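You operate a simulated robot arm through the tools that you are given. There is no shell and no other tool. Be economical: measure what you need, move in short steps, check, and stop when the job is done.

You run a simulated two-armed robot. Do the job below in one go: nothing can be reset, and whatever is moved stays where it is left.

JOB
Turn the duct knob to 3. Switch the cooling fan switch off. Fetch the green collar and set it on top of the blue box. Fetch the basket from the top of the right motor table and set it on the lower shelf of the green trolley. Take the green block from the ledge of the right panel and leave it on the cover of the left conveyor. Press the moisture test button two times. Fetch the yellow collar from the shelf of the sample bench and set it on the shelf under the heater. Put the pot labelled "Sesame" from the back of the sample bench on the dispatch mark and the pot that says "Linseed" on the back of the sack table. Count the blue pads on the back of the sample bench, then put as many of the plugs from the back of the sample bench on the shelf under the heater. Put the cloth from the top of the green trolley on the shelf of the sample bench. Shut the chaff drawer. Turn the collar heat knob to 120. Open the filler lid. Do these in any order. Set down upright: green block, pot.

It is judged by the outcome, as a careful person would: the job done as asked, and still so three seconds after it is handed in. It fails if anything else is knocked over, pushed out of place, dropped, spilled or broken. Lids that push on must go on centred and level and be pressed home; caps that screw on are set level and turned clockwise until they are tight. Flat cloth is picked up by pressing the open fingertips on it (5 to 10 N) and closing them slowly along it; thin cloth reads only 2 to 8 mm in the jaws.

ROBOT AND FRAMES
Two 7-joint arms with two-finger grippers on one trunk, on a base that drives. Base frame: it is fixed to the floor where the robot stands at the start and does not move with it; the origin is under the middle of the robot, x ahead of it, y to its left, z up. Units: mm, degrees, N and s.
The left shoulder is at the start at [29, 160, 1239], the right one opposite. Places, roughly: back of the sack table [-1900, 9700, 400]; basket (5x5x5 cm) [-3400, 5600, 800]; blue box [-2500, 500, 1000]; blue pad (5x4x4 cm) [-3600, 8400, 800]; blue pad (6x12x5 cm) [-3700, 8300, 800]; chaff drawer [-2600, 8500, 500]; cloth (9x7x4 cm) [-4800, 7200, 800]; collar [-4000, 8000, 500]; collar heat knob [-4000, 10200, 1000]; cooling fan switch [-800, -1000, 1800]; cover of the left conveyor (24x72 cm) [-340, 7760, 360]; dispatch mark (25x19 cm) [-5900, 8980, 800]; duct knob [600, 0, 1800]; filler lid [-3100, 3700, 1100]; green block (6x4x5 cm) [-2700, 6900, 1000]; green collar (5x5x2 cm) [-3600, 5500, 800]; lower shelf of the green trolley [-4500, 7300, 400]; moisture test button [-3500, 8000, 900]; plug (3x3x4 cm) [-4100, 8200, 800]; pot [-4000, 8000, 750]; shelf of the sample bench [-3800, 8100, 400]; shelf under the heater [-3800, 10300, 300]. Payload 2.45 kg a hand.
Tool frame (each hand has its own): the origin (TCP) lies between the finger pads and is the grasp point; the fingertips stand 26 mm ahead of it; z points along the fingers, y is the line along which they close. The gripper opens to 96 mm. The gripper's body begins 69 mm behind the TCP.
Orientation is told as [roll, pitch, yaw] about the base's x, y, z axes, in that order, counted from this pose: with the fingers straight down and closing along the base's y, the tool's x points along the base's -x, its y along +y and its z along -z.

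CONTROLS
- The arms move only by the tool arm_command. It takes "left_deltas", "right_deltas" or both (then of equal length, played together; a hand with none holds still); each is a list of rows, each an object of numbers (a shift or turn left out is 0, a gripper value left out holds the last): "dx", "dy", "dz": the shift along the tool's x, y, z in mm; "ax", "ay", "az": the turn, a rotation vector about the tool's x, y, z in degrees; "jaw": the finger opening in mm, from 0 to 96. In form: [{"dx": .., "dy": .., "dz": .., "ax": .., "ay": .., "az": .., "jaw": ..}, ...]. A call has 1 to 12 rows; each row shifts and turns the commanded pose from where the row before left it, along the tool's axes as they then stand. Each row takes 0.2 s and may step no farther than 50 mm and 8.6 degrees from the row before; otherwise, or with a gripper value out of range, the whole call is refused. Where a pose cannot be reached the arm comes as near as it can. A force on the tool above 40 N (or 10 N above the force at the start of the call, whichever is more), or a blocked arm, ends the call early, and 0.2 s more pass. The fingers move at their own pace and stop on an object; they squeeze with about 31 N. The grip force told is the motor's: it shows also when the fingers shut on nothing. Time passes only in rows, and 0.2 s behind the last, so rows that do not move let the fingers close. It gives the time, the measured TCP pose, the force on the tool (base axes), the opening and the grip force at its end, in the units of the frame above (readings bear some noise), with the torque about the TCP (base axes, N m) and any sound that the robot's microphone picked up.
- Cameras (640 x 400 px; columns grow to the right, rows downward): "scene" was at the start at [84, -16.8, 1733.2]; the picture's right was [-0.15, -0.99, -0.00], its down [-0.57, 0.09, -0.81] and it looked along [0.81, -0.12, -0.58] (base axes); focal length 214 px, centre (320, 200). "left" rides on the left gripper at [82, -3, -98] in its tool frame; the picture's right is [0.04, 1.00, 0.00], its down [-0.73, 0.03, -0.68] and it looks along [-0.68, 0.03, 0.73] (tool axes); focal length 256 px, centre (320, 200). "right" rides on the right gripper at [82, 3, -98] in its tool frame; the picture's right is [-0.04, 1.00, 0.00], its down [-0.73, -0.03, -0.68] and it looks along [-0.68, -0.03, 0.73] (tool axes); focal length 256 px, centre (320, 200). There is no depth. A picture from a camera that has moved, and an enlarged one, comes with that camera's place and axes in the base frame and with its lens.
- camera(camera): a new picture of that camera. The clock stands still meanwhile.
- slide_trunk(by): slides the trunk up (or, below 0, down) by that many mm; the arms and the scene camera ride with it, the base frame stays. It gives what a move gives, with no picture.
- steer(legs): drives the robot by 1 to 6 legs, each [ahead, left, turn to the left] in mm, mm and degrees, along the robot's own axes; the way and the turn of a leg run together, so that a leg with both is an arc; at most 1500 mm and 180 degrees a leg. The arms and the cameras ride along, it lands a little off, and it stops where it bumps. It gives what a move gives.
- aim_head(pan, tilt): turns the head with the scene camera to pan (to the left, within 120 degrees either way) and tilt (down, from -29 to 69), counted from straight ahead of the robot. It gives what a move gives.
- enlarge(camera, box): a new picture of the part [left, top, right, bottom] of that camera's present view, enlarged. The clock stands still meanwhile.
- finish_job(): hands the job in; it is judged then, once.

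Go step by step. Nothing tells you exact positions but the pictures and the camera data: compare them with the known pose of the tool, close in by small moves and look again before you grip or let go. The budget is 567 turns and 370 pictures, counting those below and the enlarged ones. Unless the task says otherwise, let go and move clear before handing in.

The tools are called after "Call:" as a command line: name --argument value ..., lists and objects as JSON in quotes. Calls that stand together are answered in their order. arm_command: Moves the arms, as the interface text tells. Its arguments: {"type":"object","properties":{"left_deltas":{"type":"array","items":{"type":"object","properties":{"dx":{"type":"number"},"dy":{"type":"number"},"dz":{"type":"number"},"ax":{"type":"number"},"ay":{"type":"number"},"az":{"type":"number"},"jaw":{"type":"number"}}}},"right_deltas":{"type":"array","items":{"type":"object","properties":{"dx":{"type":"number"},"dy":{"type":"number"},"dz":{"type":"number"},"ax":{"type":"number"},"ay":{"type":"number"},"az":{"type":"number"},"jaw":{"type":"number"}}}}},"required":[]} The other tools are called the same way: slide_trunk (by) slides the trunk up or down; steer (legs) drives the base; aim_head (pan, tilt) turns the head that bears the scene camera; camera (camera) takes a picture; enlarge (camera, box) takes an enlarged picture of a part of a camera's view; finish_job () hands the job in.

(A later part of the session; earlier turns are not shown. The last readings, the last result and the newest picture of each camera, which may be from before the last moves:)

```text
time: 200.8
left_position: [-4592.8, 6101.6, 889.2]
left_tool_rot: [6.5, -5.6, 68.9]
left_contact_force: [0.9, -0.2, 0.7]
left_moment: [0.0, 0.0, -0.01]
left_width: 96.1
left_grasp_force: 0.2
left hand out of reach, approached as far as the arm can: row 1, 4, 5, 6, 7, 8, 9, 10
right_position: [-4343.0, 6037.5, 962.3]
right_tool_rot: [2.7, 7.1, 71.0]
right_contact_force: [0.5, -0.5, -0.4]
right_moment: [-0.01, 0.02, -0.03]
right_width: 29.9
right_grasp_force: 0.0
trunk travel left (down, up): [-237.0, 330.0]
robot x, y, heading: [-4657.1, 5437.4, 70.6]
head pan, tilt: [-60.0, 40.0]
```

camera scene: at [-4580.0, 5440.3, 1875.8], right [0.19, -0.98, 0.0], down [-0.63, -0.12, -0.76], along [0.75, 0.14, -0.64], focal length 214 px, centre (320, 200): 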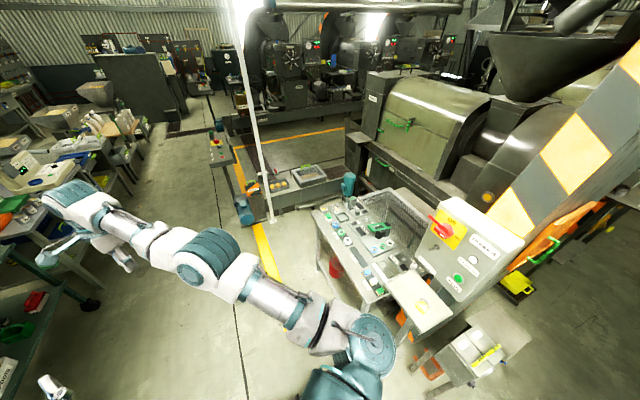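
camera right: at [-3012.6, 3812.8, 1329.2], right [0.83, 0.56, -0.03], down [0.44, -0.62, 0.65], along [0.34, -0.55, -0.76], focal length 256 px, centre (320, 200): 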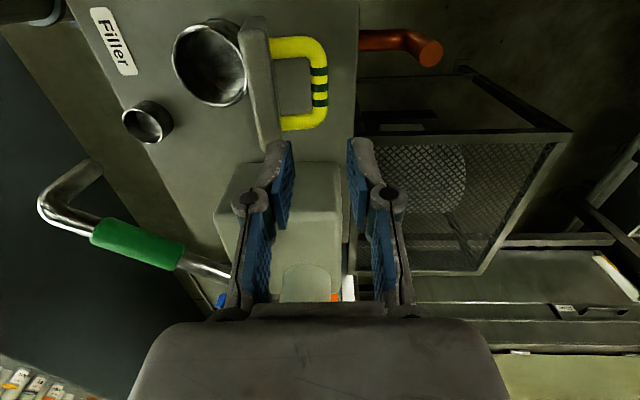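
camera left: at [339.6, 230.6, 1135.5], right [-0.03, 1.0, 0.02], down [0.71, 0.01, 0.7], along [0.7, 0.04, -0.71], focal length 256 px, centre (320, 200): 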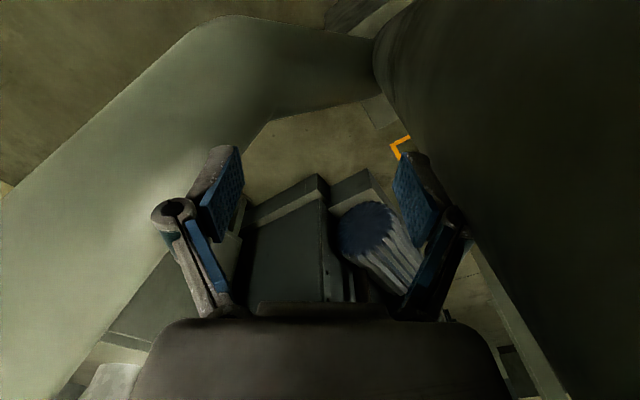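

Call:
arm_command --right_deltas '[{"dx": 40, "jaw": 96}, {"dx": 40}, {"dx": 40}, {"dx": 40}, {"dx": 40}]' --left_deltas '[{"dx": 40}, {"dx": 40}, {"dx": 40}, {"dx": 40}, {"dx": 40}]'

Call:
aim_head --pan 0 --tilt 50

Call:
camera --camera "scene"

```text
time: 202.0
left_position: [-4660.7, 6037.3, 783.5]
left_tool_rot: [6.2, -5.7, 68.9]
left_contact_force: [0.6, -0.3, 0.4]
left_moment: [-0.03, 0.0, 0.01]
left_width: 96.2
left_grasp_force: 0.0
left hand out of reach, approached as far as the arm can: row 1, 2, 3, 4, 5
right_position: [-4374.1, 6031.9, 1007.0]
right_tool_rot: [2.6, 7.1, 70.9]
right_contact_force: [-0.7, -0.6, 0.4]
right_moment: [0.02, -0.01, 0.02]
right_width: 96.0
right_grasp_force: 0.1
right hand out of reach, approached as far as the arm can: row 1, 2, 3, 4, 5
trunk travel left (down, up): [-237.0, 330.0]
robot x, y, heading: [-4657.3, 5437.3, 70.9]
head pan, tilt: [-60.0, 40.0]
```

```text
time: 203.3
left_position: [-4659.7, 6037.3, 783.9]
left_tool_rot: [6.4, -5.6, 69.0]
left_contact_force: [0.5, -0.1, -0.1]
left_moment: [0.01, 0.05, -0.02]
left_width: 96.0
left_grasp_force: 0.0
right_position: [-4375.1, 6033.5, 1005.6]
right_tool_rot: [2.7, 7.2, 70.8]
right_contact_force: [0.4, 0.7, 0.3]
right_moment: [-0.01, 0.0, -0.04]
right_width: 95.8
right_grasp_force: 0.0
trunk travel left (down, up): [-237.0, 330.0]
robot x, y, heading: [-4660.0, 5439.2, 70.8]
head pan, tilt: [0.0, 50.0]
```

```text
284 pictures are left
camera scene: at [-4608.4, 5582.7, 1539.6], right [0.94, -0.33, 0.0], down [-0.25, -0.73, -0.64], along [0.21, 0.6, -0.77], focal length 214 px, centre (320, 200)
```

scene: 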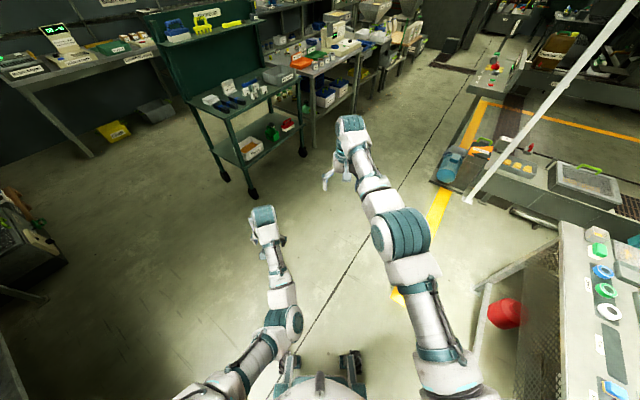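

Call:
arm_command --left_deltas '[{"dz": -45}, {"dz": -45}, {"dz": -45}, {"dz": -45}, {"dx": -20}]'

Call:
steer --legs '[[874, -475, 0], [0, 0, -125.3]]'

Call:
camera --camera "scene"

```text
time: 204.5
left_position: [-4641.8, 6129.3, 902.5]
left_tool_rot: [6.3, -5.5, 69.0]
left_contact_force: [0.3, -0.5, -0.1]
left_moment: [-0.01, 0.01, -0.01]
left_width: 95.7
left_grasp_force: 0.0
left hand out of reach, approached as far as the arm can: row 1, 2, 3, 4
right_position: [-4374.7, 6035.0, 1004.1]
right_tool_rot: [2.6, 7.2, 70.8]
right_contact_force: [-0.9, 1.1, -1.1]
right_moment: [-0.01, 0.0, 0.01]
right_width: 95.7
right_grasp_force: 0.0
trunk travel left (down, up): [-237.0, 330.0]
robot x, y, heading: [-4658.6, 5439.4, 71.0]
head pan, tilt: [0.0, 50.0]
```

```text
time: 214.8
left_position: [-3363.1, 5697.2, 901.3]
left_tool_rot: [6.4, -5.6, -55.4]
left_contact_force: [0.5, -0.1, -0.6]
left_moment: [0.05, -0.03, 0.02]
left_width: 95.9
left_grasp_force: 0.0
right_position: [-3591.8, 5531.3, 1006.2]
right_tool_rot: [2.6, 7.1, -53.5]
right_contact_force: [0.4, 0.0, -0.1]
right_moment: [0.02, -0.04, -0.02]
right_width: 96.1
right_grasp_force: 0.0
trunk travel left (down, up): [-237.0, 330.0]
robot x, y, heading: [-3925.9, 6100.4, -53.3]
head pan, tilt: [0.0, 50.0]
```

```text
283 pictures are left
camera scene: at [-3832.3, 5974.8, 1539.5], right [-0.8, -0.6, 0.0], down [-0.46, 0.62, -0.64], along [0.38, -0.51, -0.77], focal length 214 px, centre (320, 200)
```

scene: 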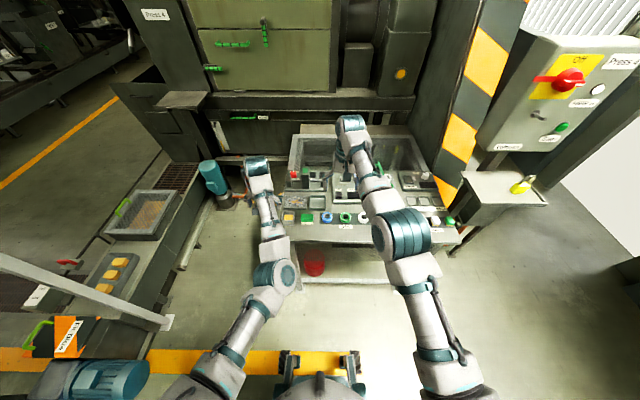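

Call:
camera --camera "right"

Call:
camera --camera "left"

Call:
enlarge --camera "scene" --box '[260, 150, 460, 280]'

```text
282 pictures are left
camera right: at [-3632.7, 5584.6, 1115.5], right [0.83, 0.56, 0.04], down [0.44, -0.69, 0.58], along [0.35, -0.46, -0.81], focal length 256 px, centre (320, 200)
```

right: 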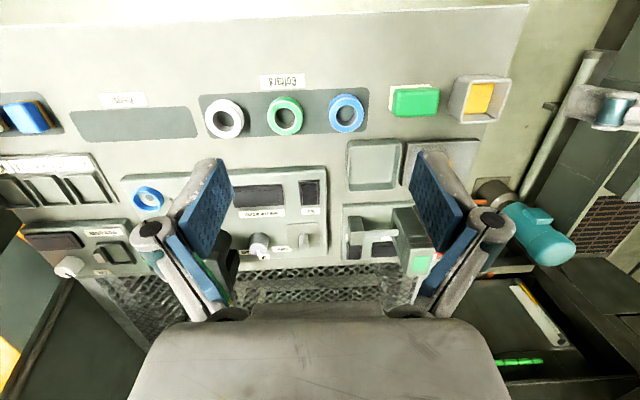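

```text
281 pictures are left
camera left: at [-3426.7, 5764.0, 991.9], right [0.79, 0.61, 0.11], down [0.34, -0.57, 0.75], along [0.51, -0.55, -0.66], focal length 256 px, centre (320, 200)
```

left: 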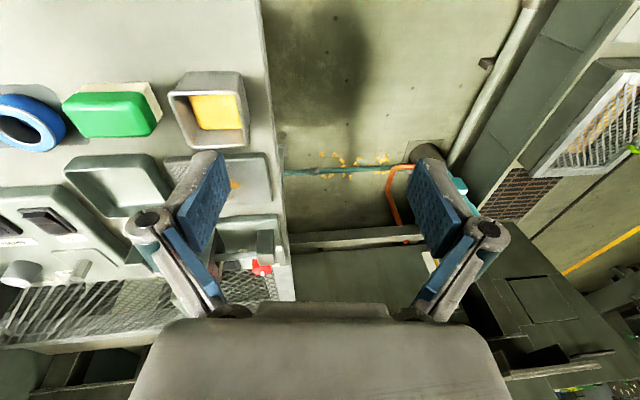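

```text
3.08 times, centred on (360, 215) of scene
camera zoom: at [-3832.3, 5974.8, 1539.5], right [-0.8, -0.6, 0.0], down [-0.46, 0.62, -0.64], along [0.38, -0.51, -0.77], focal length 660 px, centre (197, 154)
```

zoom: 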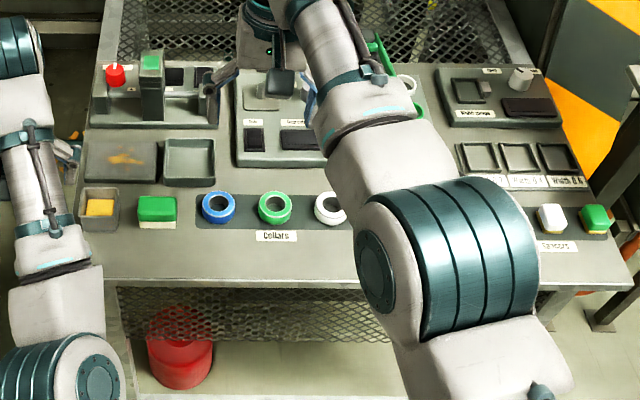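

Call:
arm_command --right_deltas '[{"ay": -7.1, "ax": 2.6}, {"dx": -31, "dy": -36}, {"dz": 45}, {"dz": 45}, {"dz": 30}, {}]' --left_deltas '[{"ay": 5.6, "ax": 6.4}, {"dy": -40}, {"dy": -39, "dx": -17}, {}, {}, {}]'

Call:
camera --camera "right"

Call:
camera --camera "left"

```text
time: 216.2
left_position: [-3417.6, 5638.9, 905.9]
left_tool_rot: [-0.1, -0.3, -55.1]
left_contact_force: [0.7, 0.0, 0.7]
left_moment: [-0.01, 0.0, -0.01]
left_width: 95.8
left_grasp_force: 0.0
left hand out of reach, approached as far as the arm can: row 2
right_position: [-3600.2, 5486.7, 890.8]
right_tool_rot: [0.1, -0.2, -53.7]
right_contact_force: [0.1, 0.2, 0.7]
right_moment: [-0.02, -0.01, 0.01]
right_width: 95.9
right_grasp_force: 0.0
right hand out of reach, approached as far as the arm can: row 1, 2
trunk travel left (down, up): [-237.0, 330.0]
robot x, y, heading: [-3926.5, 6097.9, -53.3]
head pan, tilt: [0.0, 50.0]
```

```text
279 pictures are left
camera right: at [-3646.1, 5554.1, 989.6], right [0.83, 0.56, 0.0], down [0.41, -0.61, 0.68], along [0.38, -0.56, -0.73], focal length 256 px, centre (320, 200)
```

right: 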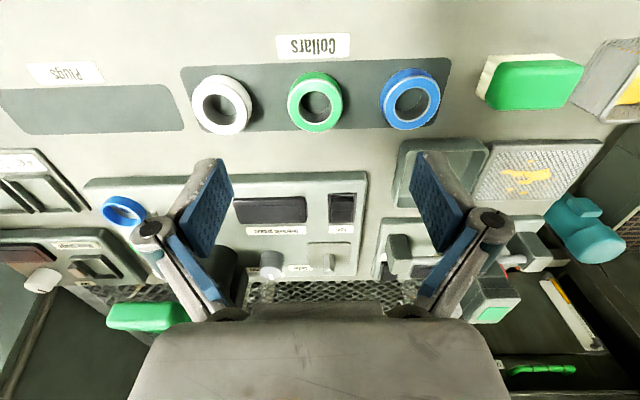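

```text
278 pictures are left
camera left: at [-3467.1, 5704.0, 1003.9], right [0.8, 0.61, 0.0], down [0.44, -0.58, 0.68], along [0.41, -0.54, -0.73], focal length 256 px, centre (320, 200)
```

left: 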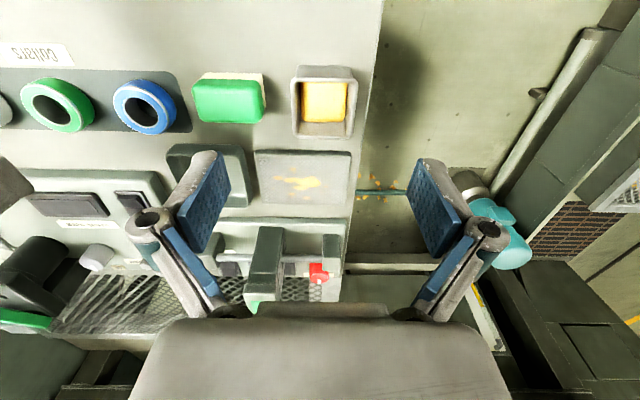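

Call:
arm_command --right_deltas '[{"dx": -3, "dy": -4.6, "jaw": 68}, {"dz": 25}, {"dz": 25}, {}]' --left_deltas '[{"dx": 5, "dy": 4.4, "jaw": 64}, {"dz": 30}, {"dz": 25}, {}]'

Call:
camera --camera "right"

Call:
camera --camera "left"

```text
time: 217.2
left_position: [-3417.9, 5643.9, 849.4]
left_tool_rot: [0.0, -0.4, -55.1]
left_contact_force: [-0.2, 0.2, -0.4]
left_moment: [-0.04, -0.03, 0.0]
left_width: 64.2
left_grasp_force: 0.0
right_position: [-3602.3, 5481.9, 840.7]
right_tool_rot: [0.1, -0.3, -53.7]
right_contact_force: [0.0, 0.5, 0.0]
right_moment: [0.01, 0.0, 0.05]
right_width: 67.9
right_grasp_force: 0.0
trunk travel left (down, up): [-237.0, 330.0]
robot x, y, heading: [-3924.6, 6102.0, -53.7]
head pan, tilt: [0.0, 50.0]
```

```text
277 pictures are left
camera right: at [-3648.7, 5548.6, 940.2], right [0.83, 0.56, 0.0], down [0.41, -0.61, 0.68], along [0.38, -0.56, -0.73], focal length 256 px, centre (320, 200)
```

right: 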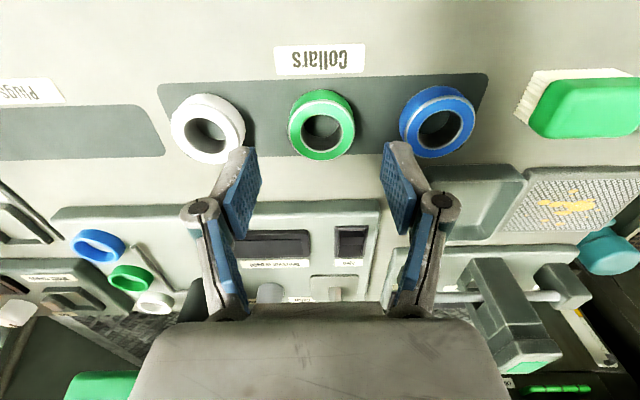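

```text
276 pictures are left
camera left: at [-3466.8, 5710.0, 947.9], right [0.8, 0.61, 0.0], down [0.44, -0.58, 0.68], along [0.41, -0.54, -0.73], focal length 256 px, centre (320, 200)
```

left: 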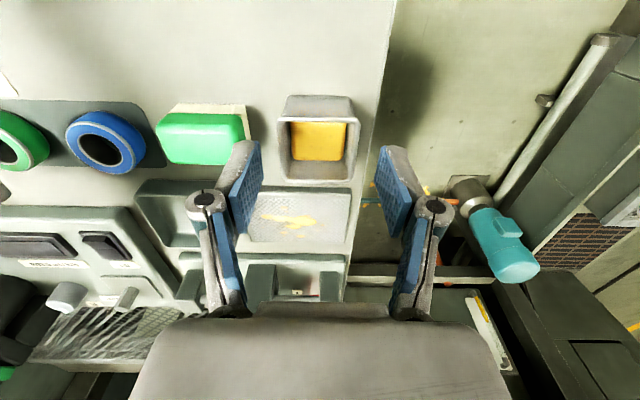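

Call:
arm_command --right_deltas '[{"dz": 25}, {"dz": 25}, {}, {"jaw": 50}, {"jaw": 40}, {"jaw": 40}, {"jaw": 40}]' --left_deltas '[{"dz": 28}, {"dz": 28}, {}, {"jaw": 50}, {"jaw": 42}, {"jaw": 40}, {"jaw": 40}]'

Call:
camera --camera "right"

Call:
camera --camera "left"

```text
time: 218.8
left_position: [-3417.3, 5645.9, 794.6]
left_tool_rot: [-0.1, -0.3, -55.1]
left_contact_force: [0.3, -1.1, 1.1]
left_moment: [0.01, 0.06, -0.02]
left_width: 47.3
left_grasp_force: 31.0
right_position: [-3602.4, 5481.7, 791.1]
right_tool_rot: [0.0, -0.1, -53.6]
right_contact_force: [0.3, -0.1, 0.7]
right_moment: [0.05, -0.04, -0.02]
right_width: 45.6
right_grasp_force: 30.9
trunk travel left (down, up): [-237.0, 330.0]
robot x, y, heading: [-3923.0, 6101.5, -53.4]
head pan, tilt: [0.0, 50.0]
```

```text
275 pictures are left
camera right: at [-3647.9, 5547.9, 889.9], right [0.83, 0.56, 0.0], down [0.41, -0.61, 0.68], along [0.38, -0.56, -0.73], focal length 256 px, centre (320, 200)
```

right: 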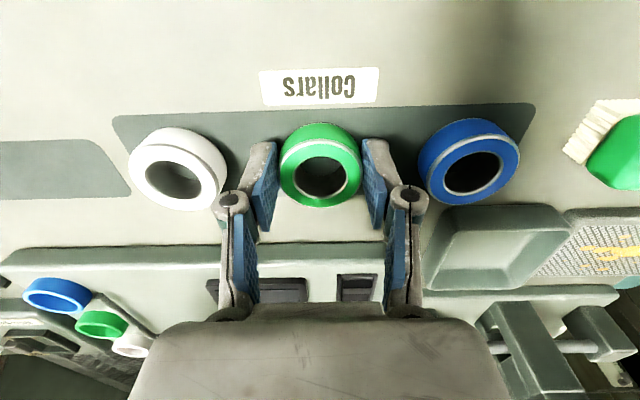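

```text
274 pictures are left
camera left: at [-3466.9, 5710.1, 891.8], right [0.8, 0.6, 0.0], down [0.44, -0.58, 0.68], along [0.41, -0.54, -0.73], focal length 256 px, centre (320, 200)
```

left: 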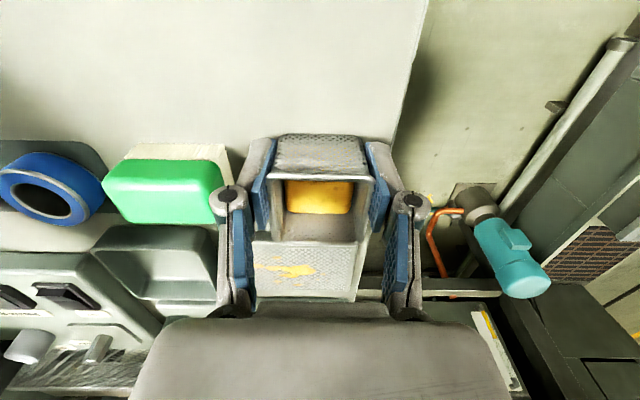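

Call:
arm_command --right_deltas '[{"dz": -40}, {"dz": -40}, {"dz": -40}, {}, {}, {}, {}, {}, {}, {}]' --left_deltas '[{"jaw": 64}, {"jaw": 64}, {"dz": -40}, {"dz": -40}, {"dz": -40}, {"dx": 30, "ay": -8.3}, {"dx": 30, "ay": -8.3}, {"ay": -8.3}, {"ay": -8.3}, {"ay": -8.3}]'

Call:
arm_command --left_deltas '[{"ay": -8.3}, {"ay": -8.3}, {"ay": -8.3}, {"ay": -4}, {}]'

Call:
camera --camera "scene"

Call:
camera --camera "left"

```text
time: 221.1
left_position: [-3434.3, 5675.0, 897.5]
left_tool_rot: [-0.2, -42.0, -55.1]
left_contact_force: [0.4, 0.3, 0.4]
left_moment: [0.0, -0.03, -0.01]
left_width: 64.1
left_grasp_force: 0.1
left hand out of reach, approached as far as the arm can: row 6, 7
right_position: [-3603.6, 5481.0, 911.1]
right_tool_rot: [0.0, -0.2, -53.6]
right_contact_force: [-0.7, 0.5, 0.1]
right_moment: [0.02, 0.01, -0.02]
right_width: 39.7
right_grasp_force: 0.1
trunk travel left (down, up): [-237.0, 330.0]
robot x, y, heading: [-3922.7, 6101.0, -53.6]
head pan, tilt: [0.0, 50.0]
```

```text
time: 222.2
left_position: [-3433.3, 5674.7, 897.0]
left_tool_rot: [-0.2, -70.7, -55.0]
left_contact_force: [0.2, -0.7, 0.3]
left_moment: [-0.04, 0.0, -0.03]
left_width: 64.0
left_grasp_force: 0.1
right_position: [-3603.5, 5479.8, 910.0]
right_tool_rot: [-0.1, -0.3, -53.6]
right_contact_force: [0.1, 0.5, -0.7]
right_moment: [-0.01, 0.02, -0.03]
right_width: 40.1
right_grasp_force: 0.0
trunk travel left (down, up): [-237.0, 330.0]
robot x, y, heading: [-3920.6, 6101.8, -53.4]
head pan, tilt: [0.0, 50.0]
```

```text
273 pictures are left
camera scene: at [-3833.7, 5975.2, 1539.6], right [-0.8, -0.6, 0.0], down [-0.46, 0.62, -0.64], along [0.38, -0.51, -0.77], focal length 214 px, centre (320, 200)
```

scene: 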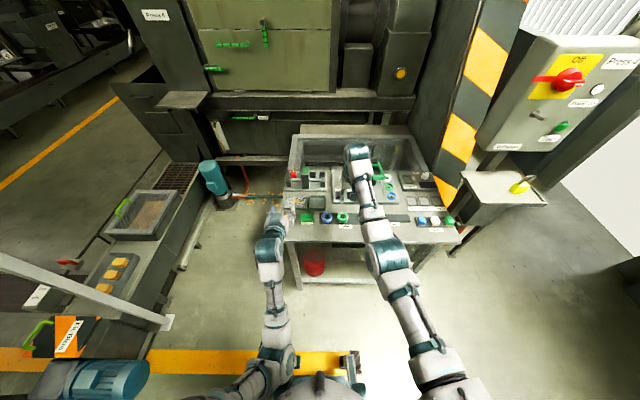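

```text
272 pictures are left
camera left: at [-3504.8, 5770.4, 853.0], right [0.81, 0.58, -0.04], down [-0.2, 0.34, 0.92], along [0.55, -0.74, 0.4], focal length 256 px, centre (320, 200)
```

left: 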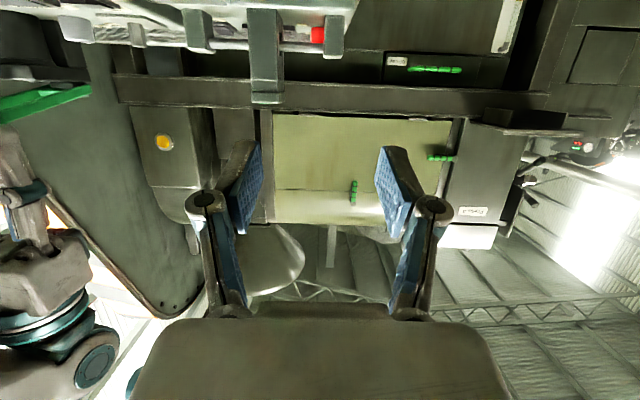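

The collar slipped from the right grip on lifting, since I held only at 40 mm, and it appears still on its strip. I'll deal with the basket first, using a near-horizontal left grip.

Call:
arm_command --left_deltas '[{"dz": -47, "dx": 16.5}, {"dz": 12.4, "dx": 35.5}, {"dz": 12.4, "dx": 35.5}, {"dz": 12.4, "dx": 35.5}, {}]'

Call:
enlarge --camera "scene" --box '[230, 170, 400, 280]'

Call:
camera --camera "left"

Call:
camera --camera "right"

```text
time: 223.4
left_position: [-3461.5, 5715.8, 783.2]
left_tool_rot: [-0.3, -70.6, -54.8]
left_contact_force: [0.4, -0.2, 0.0]
left_moment: [-0.02, 0.02, 0.04]
left_width: 64.0
left_grasp_force: 0.0
right_position: [-3602.3, 5480.8, 911.2]
right_tool_rot: [0.0, -0.1, -53.5]
right_contact_force: [0.0, -0.1, -0.3]
right_moment: [0.01, 0.02, 0.02]
right_width: 39.8
right_grasp_force: 0.1
trunk travel left (down, up): [-237.0, 330.0]
robot x, y, heading: [-3927.7, 6100.2, -53.5]
head pan, tilt: [0.0, 50.0]
```

```text
3.64 times, centred on (315, 225) of scene
camera zoom: at [-3833.9, 5975.9, 1539.7], right [-0.8, -0.6, 0.0], down [-0.46, 0.62, -0.64], along [0.38, -0.51, -0.77], focal length 780 px, centre (338, 109)
```

zoom: 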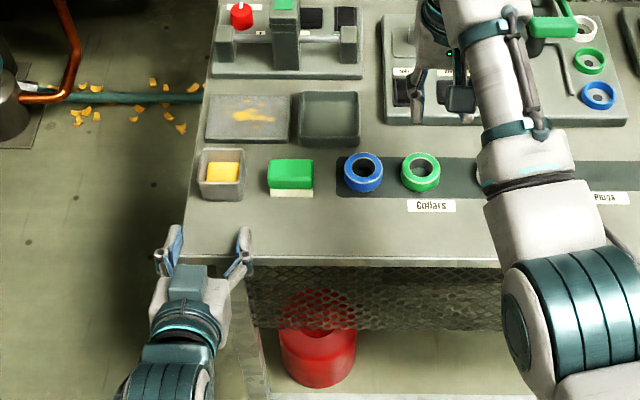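

```text
270 pictures are left
camera left: at [-3533.5, 5812.0, 739.8], right [0.81, 0.58, -0.04], down [-0.2, 0.34, 0.92], along [0.55, -0.74, 0.4], focal length 256 px, centre (320, 200)
```

left: 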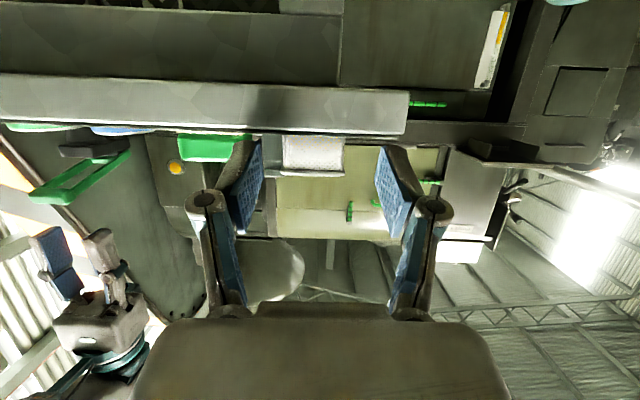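

```text
269 pictures are left
camera right: at [-3648.7, 5548.1, 1009.2], right [0.83, 0.56, 0.0], down [0.41, -0.61, 0.68], along [0.38, -0.56, -0.73], focal length 256 px, centre (320, 200)
```

right: 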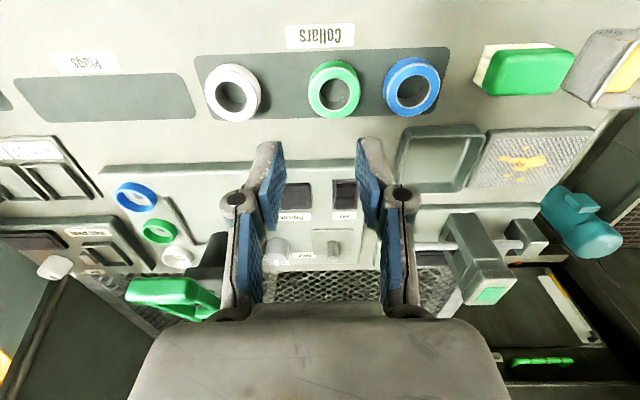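

Call:
arm_command --left_deltas '[{"dy": -4}, {"dz": 26, "dx": -9}, {"dz": 26, "dx": -9}, {"dz": 23.5, "dx": -8.6}, {"jaw": 45}, {"jaw": 20}, {"jaw": 0}, {"jaw": 0}]'

Call:
enlarge --camera "scene" --box '[230, 170, 400, 280]'

```text
time: 225.2
left_position: [-3419.5, 5646.2, 784.6]
left_tool_rot: [-0.2, -70.7, -55.0]
left_contact_force: [0.0, -0.6, 1.1]
left_moment: [0.04, -0.02, -0.01]
left_width: 47.0
left_grasp_force: 31.0
right_position: [-3603.2, 5480.5, 909.7]
right_tool_rot: [0.0, -0.2, -53.6]
right_contact_force: [-0.1, 0.0, 0.6]
right_moment: [0.03, 0.0, 0.02]
right_width: 40.0
right_grasp_force: 0.1
trunk travel left (down, up): [-237.0, 330.0]
robot x, y, heading: [-3922.8, 6099.4, -53.5]
head pan, tilt: [0.0, 50.0]
```

```text
3.64 times, centred on (315, 225) of scene
camera zoom: at [-3833.5, 5975.2, 1539.6], right [-0.8, -0.6, 0.0], down [-0.46, 0.62, -0.64], along [0.38, -0.51, -0.77], focal length 780 px, centre (338, 109)
```

zoom: 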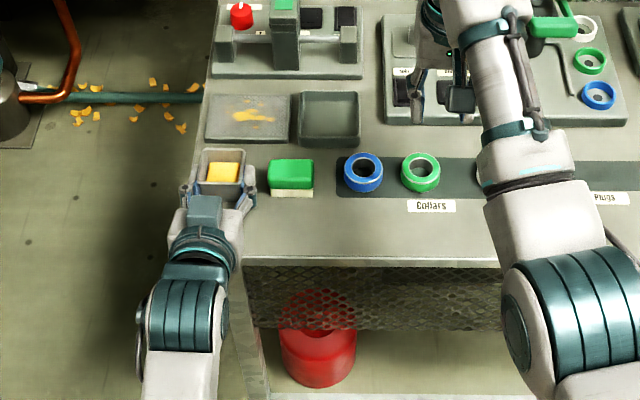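

Call:
arm_command --left_deltas '[{"dz": -10, "dx": -28, "jaw": 0}, {"dz": -10, "dx": -28}, {"dz": -10, "dx": -28}, {"dz": -10, "dx": -28}, {}]' --right_deltas '[{"dx": 3.7, "dy": 12.7, "jaw": 58}, {"dz": 35}, {"dz": 30}, {}, {}]'

Call:
camera --camera "right"

```text
time: 226.4
left_position: [-3420.4, 5646.9, 904.5]
left_tool_rot: [-0.3, -70.6, -54.9]
left_contact_force: [0.4, 0.6, -0.6]
left_moment: [-0.03, -0.01, 0.01]
left_width: 46.9
left_grasp_force: 30.6
right_position: [-3595.3, 5492.5, 844.5]
right_tool_rot: [0.1, -0.1, -53.6]
right_contact_force: [0.2, 0.2, -1.3]
right_moment: [-0.01, 0.0, -0.03]
right_width: 57.9
right_grasp_force: 0.0
trunk travel left (down, up): [-237.0, 330.0]
robot x, y, heading: [-3920.2, 6103.6, -53.3]
head pan, tilt: [0.0, 50.0]
```

```text
267 pictures are left
camera right: at [-3640.3, 5558.9, 944.3], right [0.83, 0.56, 0.0], down [0.41, -0.61, 0.68], along [0.38, -0.56, -0.73], focal length 256 px, centre (320, 200)
```

right: 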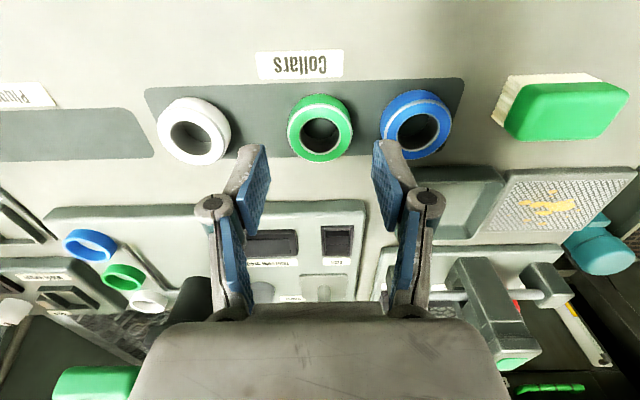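

Call:
arm_command --right_deltas '[{"dz": 29}, {"dz": 20}, {"dz": 8}, {}, {"jaw": 48}, {"jaw": 20}, {"jaw": 0}, {"jaw": 0}, {"dz": -15}, {"dz": -30}]'

Call:
camera --camera "right"

```text
time: 228.7
left_position: [-3419.9, 5647.6, 904.5]
left_tool_rot: [-0.1, -70.6, -55.0]
left_contact_force: [0.4, 0.4, -1.2]
left_moment: [-0.02, -0.03, 0.02]
left_width: 47.1
left_grasp_force: 31.1
right_position: [-3596.0, 5492.1, 834.1]
right_tool_rot: [-0.1, -0.3, -53.6]
right_contact_force: [0.7, -0.2, -1.2]
right_moment: [-0.02, -0.02, 0.0]
right_width: 46.1
right_grasp_force: 30.8
trunk travel left (down, up): [-237.0, 330.0]
robot x, y, heading: [-3926.3, 6099.6, -53.5]
head pan, tilt: [0.0, 50.0]
```

```text
266 pictures are left
camera right: at [-3640.6, 5559.2, 933.0], right [0.83, 0.56, 0.0], down [0.41, -0.61, 0.68], along [0.38, -0.56, -0.73], focal length 256 px, centre (320, 200)
```

right: 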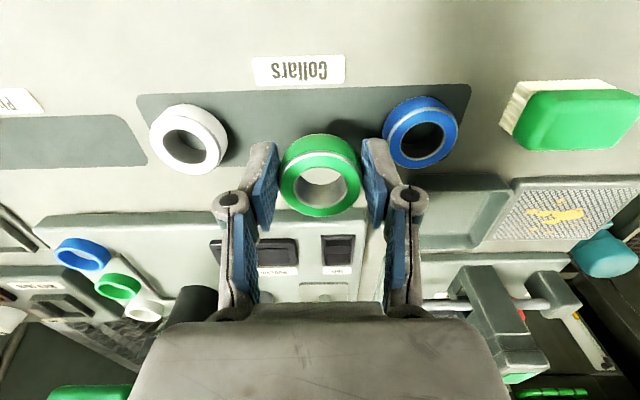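

Call:
arm_command --right_deltas '[{"dz": -40}, {"dz": -40}, {"dz": -40}, {"dz": -20}]' --left_deltas '[{"dz": -10, "dx": -28}, {"dz": -10, "dx": -28}, {"dz": -20}, {"dz": -20}]'

Call:
steer --legs '[[-150, 0, 0], [0, 0, -179.5]]'

Call:
aim_head --pan 0 --tilt 35

Call:
camera --camera "scene"

```text
time: 229.7
left_position: [-3442.0, 5680.4, 976.3]
left_tool_rot: [-0.3, -70.8, -54.8]
left_contact_force: [0.1, -1.0, -0.4]
left_moment: [0.05, 0.0, 0.01]
left_width: 46.9
left_grasp_force: 31.2
right_position: [-3596.0, 5492.4, 974.5]
right_tool_rot: [0.1, -0.2, -53.6]
right_contact_force: [0.6, 0.5, -1.0]
right_moment: [0.02, 0.03, 0.01]
right_width: 45.7
right_grasp_force: 31.1
trunk travel left (down, up): [-237.0, 330.0]
robot x, y, heading: [-3926.7, 6099.7, -53.3]
head pan, tilt: [0.0, 50.0]
```

```text
time: 238.3
left_position: [-4503.8, 6633.9, 976.6]
left_tool_rot: [-0.2, -70.6, 126.1]
left_contact_force: [-0.9, 0.3, 0.2]
left_moment: [-0.02, -0.01, 0.01]
left_width: 47.2
left_grasp_force: 31.3
right_position: [-4352.8, 6824.2, 973.5]
right_tool_rot: [0.0, -0.2, 127.4]
right_contact_force: [0.3, 0.2, -1.7]
right_moment: [-0.03, 0.01, -0.02]
right_width: 46.0
right_grasp_force: 31.3
trunk travel left (down, up): [-237.0, 330.0]
robot x, y, heading: [-4011.8, 6219.8, 127.5]
head pan, tilt: [0.0, 50.0]
```

```text
time: 239.1
left_position: [-4501.9, 6630.2, 979.9]
left_tool_rot: [-0.2, -70.8, 126.0]
left_contact_force: [-0.5, 0.7, -0.5]
left_moment: [-0.01, -0.01, 0.02]
left_width: 47.0
left_grasp_force: 31.2
right_position: [-4351.7, 6821.9, 977.5]
right_tool_rot: [0.0, -0.5, 127.4]
right_contact_force: [0.7, -0.1, -1.0]
right_moment: [0.05, -0.02, -0.04]
right_width: 46.0
right_grasp_force: 31.2
trunk travel left (down, up): [-237.0, 330.0]
robot x, y, heading: [-4011.7, 6215.7, 127.4]
head pan, tilt: [0.0, 35.0]
```

```text
265 pictures are left
camera scene: at [-4115.7, 6350.5, 1561.2], right [0.79, 0.61, 0.0], down [0.35, -0.46, -0.82], along [-0.5, 0.65, -0.58], focal length 214 px, centre (320, 200)
```

scene: 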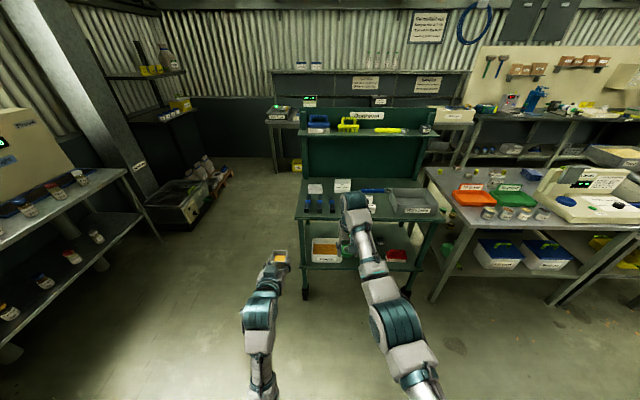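

Call:
enlarge --camera "scene" --box '[270, 100, 470, 310]'

```text
1.90 times, centred on (370, 205) of scene
camera zoom: at [-4115.7, 6350.5, 1561.2], right [0.79, 0.61, 0.0], down [0.35, -0.46, -0.82], along [-0.5, 0.65, -0.58], focal length 408 px, centre (225, 190)
```

zoom: 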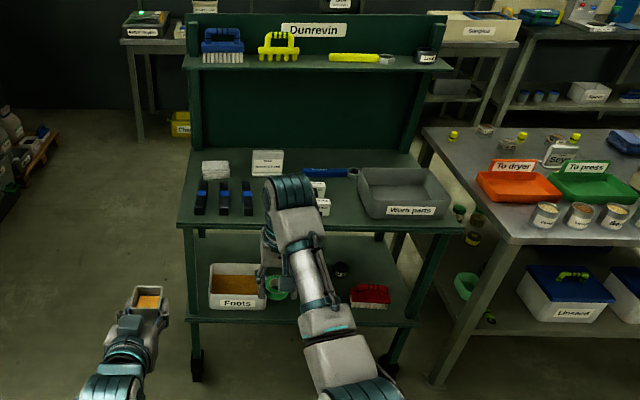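

Call:
arm_command --right_deltas '[{"ay": -8.5, "dz": -20}, {"ay": -8.5, "dz": -20}, {"ay": -8.5}, {"ay": -8.5}, {"ay": -8.5}, {"ay": -8.5}, {"ay": -8.5}, {"ay": -8.5}, {"ay": -8.5}, {"dz": -40}, {"dz": -40}, {"dz": -40}]'

Call:
arm_command --right_deltas '[{"dz": -40}, {"dz": -40}, {"dz": -40}]'

Call:
enlarge --camera "scene" --box '[270, 100, 470, 310]'

```text
time: 241.7
left_position: [-4500.9, 6628.3, 979.1]
left_tool_rot: [-0.2, -71.0, 126.0]
left_contact_force: [-0.8, -0.7, -0.9]
left_moment: [-0.02, -0.02, -0.02]
left_width: 47.2
left_grasp_force: 30.7
right_position: [-4277.5, 6724.3, 1046.2]
right_tool_rot: [0.3, -76.9, 127.2]
right_contact_force: [0.1, -0.4, -0.5]
right_moment: [0.0, 0.01, -0.01]
right_width: 45.4
right_grasp_force: 31.3
trunk travel left (down, up): [-237.0, 330.0]
robot x, y, heading: [-4014.4, 6218.1, 127.3]
head pan, tilt: [0.0, 35.0]
```

```text
time: 242.5
left_position: [-4502.9, 6630.8, 978.2]
left_tool_rot: [-0.4, -70.9, 126.4]
left_contact_force: [0.2, 0.6, -0.8]
left_moment: [-0.05, 0.02, -0.02]
left_width: 47.1
left_grasp_force: 31.0
right_position: [-4229.1, 6637.3, 1076.4]
right_tool_rot: [-0.3, -76.8, 127.6]
right_contact_force: [0.1, -0.6, -2.1]
right_moment: [-0.01, -0.04, -0.01]
right_width: 45.1
right_grasp_force: 31.2
right hand out of reach, approached as far as the arm can: row 3
trunk travel left (down, up): [-237.0, 330.0]
robot x, y, heading: [-4008.4, 6220.9, 127.2]
head pan, tilt: [0.0, 35.0]
```

```text
1.90 times, centred on (370, 205) of scene
camera zoom: at [-4116.1, 6347.5, 1561.5], right [0.79, 0.61, 0.0], down [0.35, -0.46, -0.82], along [-0.5, 0.65, -0.58], focal length 408 px, centre (225, 190)
```

zoom: 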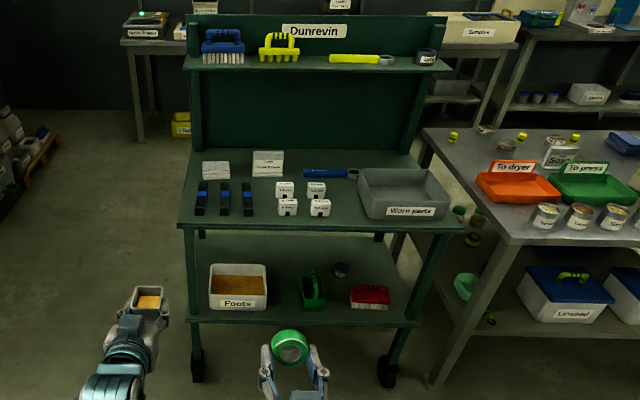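

Call:
steer --legs '[[0, 0, -1.7], [290, -312, 0]]'

Call:
slide_trunk --by -230

Call:
aim_head --pan 10 --tilt 45

Call:
camera --camera "scene"

```text
time: 245.5
left_position: [-4407.8, 7062.5, 977.8]
left_tool_rot: [-0.4, -70.8, 124.7]
left_contact_force: [-1.2, -0.6, -1.1]
left_moment: [0.03, -0.05, -0.03]
left_width: 47.5
left_grasp_force: 30.8
right_position: [-4135.1, 7061.3, 1075.7]
right_tool_rot: [-0.4, -76.9, 126.0]
right_contact_force: [-0.1, 0.3, -1.1]
right_moment: [-0.03, 0.0, -0.03]
right_width: 45.0
right_grasp_force: 30.5
trunk travel left (down, up): [-237.0, 330.0]
robot x, y, heading: [-3933.6, 6635.6, 125.7]
head pan, tilt: [0.0, 35.0]
```

```text
time: 247.9
left_position: [-4404.8, 7060.0, 751.5]
left_tool_rot: [0.0, -71.2, 124.2]
left_contact_force: [-0.1, 0.3, 0.1]
left_moment: [0.03, -0.01, 0.01]
left_width: 47.4
left_grasp_force: 30.9
right_position: [-4160.4, 7098.5, 667.5]
right_tool_rot: [-0.1, -52.4, 125.7]
right_contact_force: [0.1, -0.3, -0.6]
right_moment: [-0.04, 0.01, 0.02]
right_width: 44.9
right_grasp_force: 31.3
trunk travel left (down, up): [-7.0, 560.0]
robot x, y, heading: [-3934.7, 6637.3, 125.7]
head pan, tilt: [0.0, 35.0]
```

```text
time: 248.6
left_position: [-4405.6, 7060.5, 750.6]
left_tool_rot: [-0.1, -71.1, 124.3]
left_contact_force: [-0.6, -0.8, -2.1]
left_moment: [0.01, 0.01, 0.03]
left_width: 47.0
left_grasp_force: 31.4
right_position: [-4160.5, 7099.0, 667.0]
right_tool_rot: [-0.1, -52.3, 125.8]
right_contact_force: [-0.3, -0.4, -1.4]
right_moment: [-0.04, -0.02, -0.02]
right_width: 45.1
right_grasp_force: 31.1
trunk travel left (down, up): [-7.0, 560.0]
robot x, y, heading: [-3932.8, 6640.0, 125.9]
head pan, tilt: [10.0, 45.0]
```

```text
262 pictures are left
camera scene: at [-4186.5, 6965.1, 1259.3], right [0.7, 0.72, 0.0], down [0.51, -0.5, -0.7], along [-0.5, 0.49, -0.71], focal length 214 px, centre (320, 200)
```

scene: 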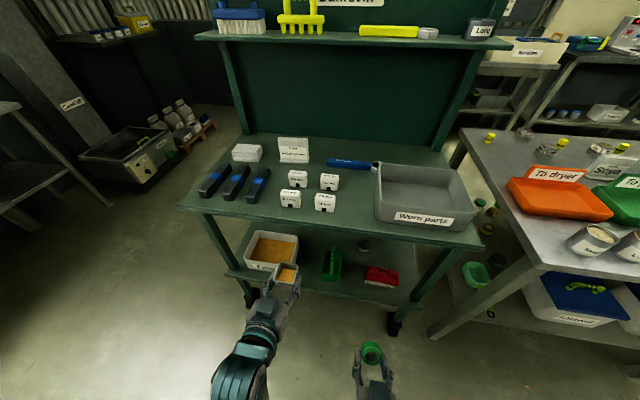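

Call:
arm_command --left_deltas '[{"dz": 15.7, "dx": 45.7}, {"dz": 15.7, "dx": 45.7}, {"dz": 15.7, "dx": 45.7}, {"dz": 15.7, "dx": 45.7}, {"dz": 15.7, "dx": 45.7}, {"dz": 15.7, "dx": 45.7}, {}]'

Call:
camera --camera "scene"

Call:
camera --camera "left"

```text
time: 250.2
left_position: [-4405.7, 7060.4, 461.0]
left_tool_rot: [-0.2, -71.1, 124.4]
left_contact_force: [0.4, 0.7, -0.7]
left_moment: [-0.01, -0.04, 0.01]
left_width: 47.4
left_grasp_force: 31.3
right_position: [-4159.8, 7098.1, 667.7]
right_tool_rot: [-0.1, -52.4, 125.8]
right_contact_force: [0.2, 0.0, -1.8]
right_moment: [-0.06, 0.03, -0.01]
right_width: 44.9
right_grasp_force: 30.5
trunk travel left (down, up): [-7.0, 560.0]
robot x, y, heading: [-3931.3, 6636.7, 125.8]
head pan, tilt: [10.0, 45.0]
```

```text
261 pictures are left
camera scene: at [-4186.2, 6964.3, 1259.6], right [0.7, 0.72, 0.0], down [0.51, -0.5, -0.7], along [-0.5, 0.49, -0.71], focal length 214 px, centre (320, 200)
```

scene: 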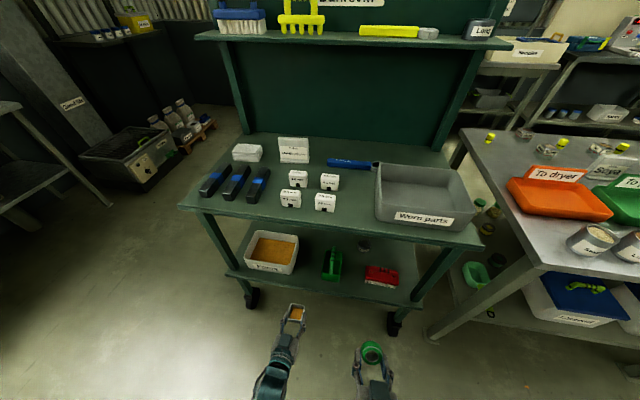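

```text
260 pictures are left
camera left: at [-4336.0, 6963.2, 415.3], right [-0.82, -0.57, -0.04], down [0.2, -0.35, 0.91], along [-0.54, 0.74, 0.4], focal length 256 px, centre (320, 200)
```

left: 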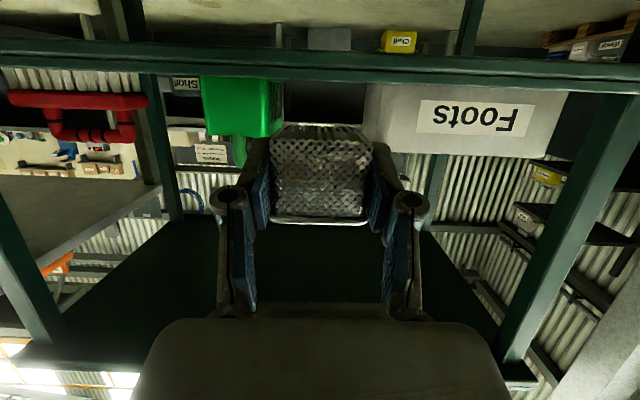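

Call:
arm_command --left_deltas '[{"dz": -2.6, "dx": -7.6}, {"dz": 35, "dx": -12}, {"dz": 35, "dx": -12}, {"dz": 35, "dx": -12}, {}]'

Call:
camera --camera "left"

```text
time: 251.4
left_position: [-4467.8, 7153.4, 468.9]
left_tool_rot: [-0.3, -71.0, 124.3]
left_contact_force: [-0.3, 0.1, -0.8]
left_moment: [-0.02, -0.01, 0.0]
left_width: 46.9
left_grasp_force: 31.0
right_position: [-4159.6, 7099.6, 668.9]
right_tool_rot: [-0.1, -52.3, 125.8]
right_contact_force: [0.3, -0.5, -2.0]
right_moment: [-0.03, -0.01, 0.01]
right_width: 45.0
right_grasp_force: 31.1
trunk travel left (down, up): [-7.0, 560.0]
robot x, y, heading: [-3932.9, 6636.0, 125.8]
head pan, tilt: [10.0, 45.0]
```

```text
259 pictures are left
camera left: at [-4398.3, 7055.5, 423.9], right [-0.82, -0.57, -0.04], down [0.2, -0.35, 0.91], along [-0.54, 0.74, 0.4], focal length 256 px, centre (320, 200)
```

left: 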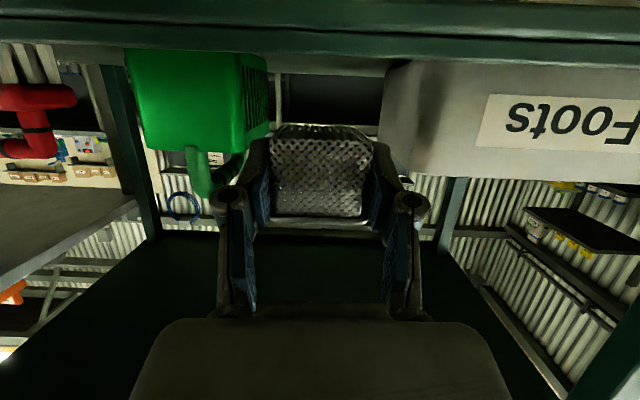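

Call:
arm_command --left_deltas '[{"dz": 19, "dx": -6.5, "dy": 3}, {"dz": 19, "dx": -6.5}, {}]'

Call:
camera --camera "left"

Call:
enlarge --camera "scene" --box '[210, 200, 430, 340]'

```text
time: 252.2
left_position: [-4493.5, 7184.1, 468.1]
left_tool_rot: [-0.1, -71.1, 124.4]
left_contact_force: [-0.3, 0.3, -1.5]
left_moment: [-0.03, 0.01, -0.01]
left_width: 47.0
left_grasp_force: 30.9
right_position: [-4160.6, 7099.0, 667.6]
right_tool_rot: [-0.1, -52.3, 125.8]
right_contact_force: [-0.7, 0.6, 0.0]
right_moment: [-0.02, -0.01, 0.02]
right_width: 45.1
right_grasp_force: 31.1
trunk travel left (down, up): [-7.0, 560.0]
robot x, y, heading: [-3932.8, 6637.4, 125.8]
head pan, tilt: [10.0, 45.0]
```

```text
258 pictures are left
camera left: at [-4423.4, 7087.0, 424.2], right [-0.82, -0.57, -0.04], down [0.2, -0.35, 0.91], along [-0.54, 0.74, 0.4], focal length 256 px, centre (320, 200)
```

left: 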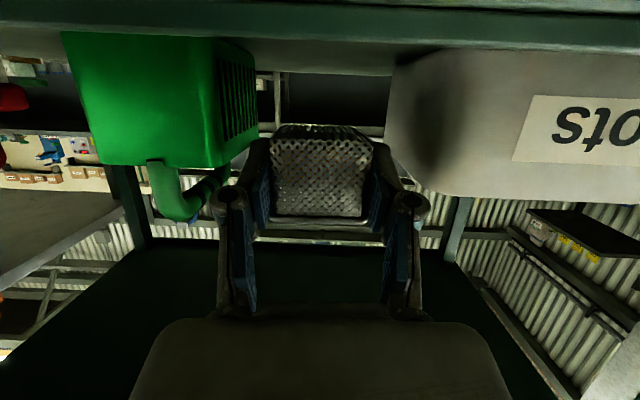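

```text
2.86 times, centred on (320, 270) of scene
camera zoom: at [-4186.9, 6965.3, 1259.1], right [0.7, 0.72, 0.0], down [0.51, -0.5, -0.7], along [-0.5, 0.49, -0.71], focal length 613 px, centre (320, 0)
```

zoom: 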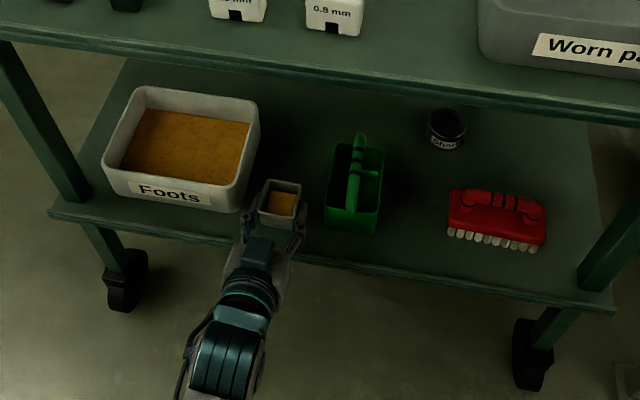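

Call:
arm_command --left_deltas '[{"dy": -9}, {"dz": 2.6, "dx": 7.6}, {"dz": 2.6, "dx": 7.6}, {"dz": 1.6, "dx": 4.7}, {"dz": 1, "dx": 2.8}]'

Call:
enlarge --camera "scene" --box '[260, 230, 360, 310]'

Call:
camera --camera "left"

```text
time: 253.4
left_position: [-4484.9, 7190.2, 444.9]
left_tool_rot: [-0.2, -71.0, 124.3]
left_contact_force: [0.6, -0.2, 0.4]
left_moment: [-0.02, -0.01, -0.02]
left_width: 47.1
left_grasp_force: 31.3
right_position: [-4160.2, 7099.3, 667.6]
right_tool_rot: [-0.1, -52.3, 125.7]
right_contact_force: [0.9, 0.1, -1.3]
right_moment: [-0.05, 0.02, -0.01]
right_width: 45.0
right_grasp_force: 31.2
trunk travel left (down, up): [-7.0, 560.0]
robot x, y, heading: [-3930.7, 6636.6, 125.6]
head pan, tilt: [10.0, 45.0]
```

```text
5.00 times, centred on (310, 270) of scene
camera zoom: at [-4186.7, 6965.4, 1259.1], right [0.7, 0.72, 0.0], down [0.51, -0.5, -0.7], along [-0.5, 0.49, -0.71], focal length 1072 px, centre (370, -150)
```

zoom: 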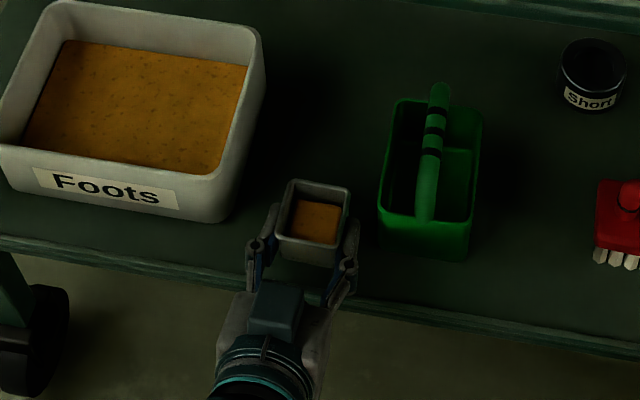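

```text
255 pictures are left
camera left: at [-4415.7, 7092.4, 400.2], right [-0.82, -0.57, -0.04], down [0.2, -0.35, 0.91], along [-0.54, 0.74, 0.4], focal length 256 px, centre (320, 200)
```

left: 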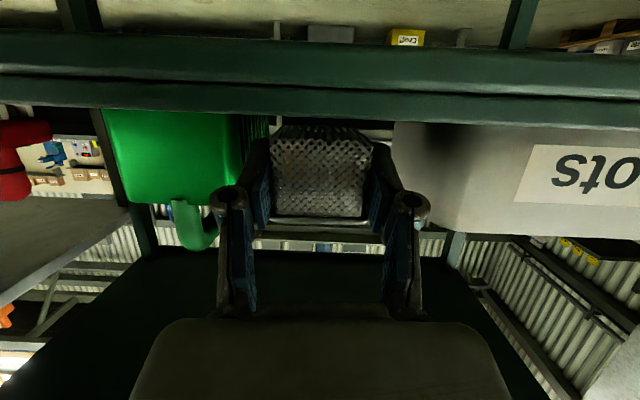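

Call:
arm_command --left_deltas '[{"dz": 1, "dx": 2.8}, {"dz": 1, "dx": 2.8}, {}]'

```text
time: 254.2
left_position: [-4484.6, 7188.5, 439.8]
left_tool_rot: [-0.2, -71.0, 124.4]
left_contact_force: [0.2, -0.1, -1.0]
left_moment: [-0.01, -0.05, -0.01]
left_width: 47.0
left_grasp_force: 31.0
right_position: [-4160.1, 7098.8, 668.3]
right_tool_rot: [-0.2, -52.3, 125.7]
right_contact_force: [-1.0, 0.7, -1.2]
right_moment: [-0.04, -0.02, -0.03]
right_width: 44.7
right_grasp_force: 30.9
trunk travel left (down, up): [-7.0, 560.0]
robot x, y, heading: [-3935.1, 6637.1, 125.5]
head pan, tilt: [10.0, 45.0]
```

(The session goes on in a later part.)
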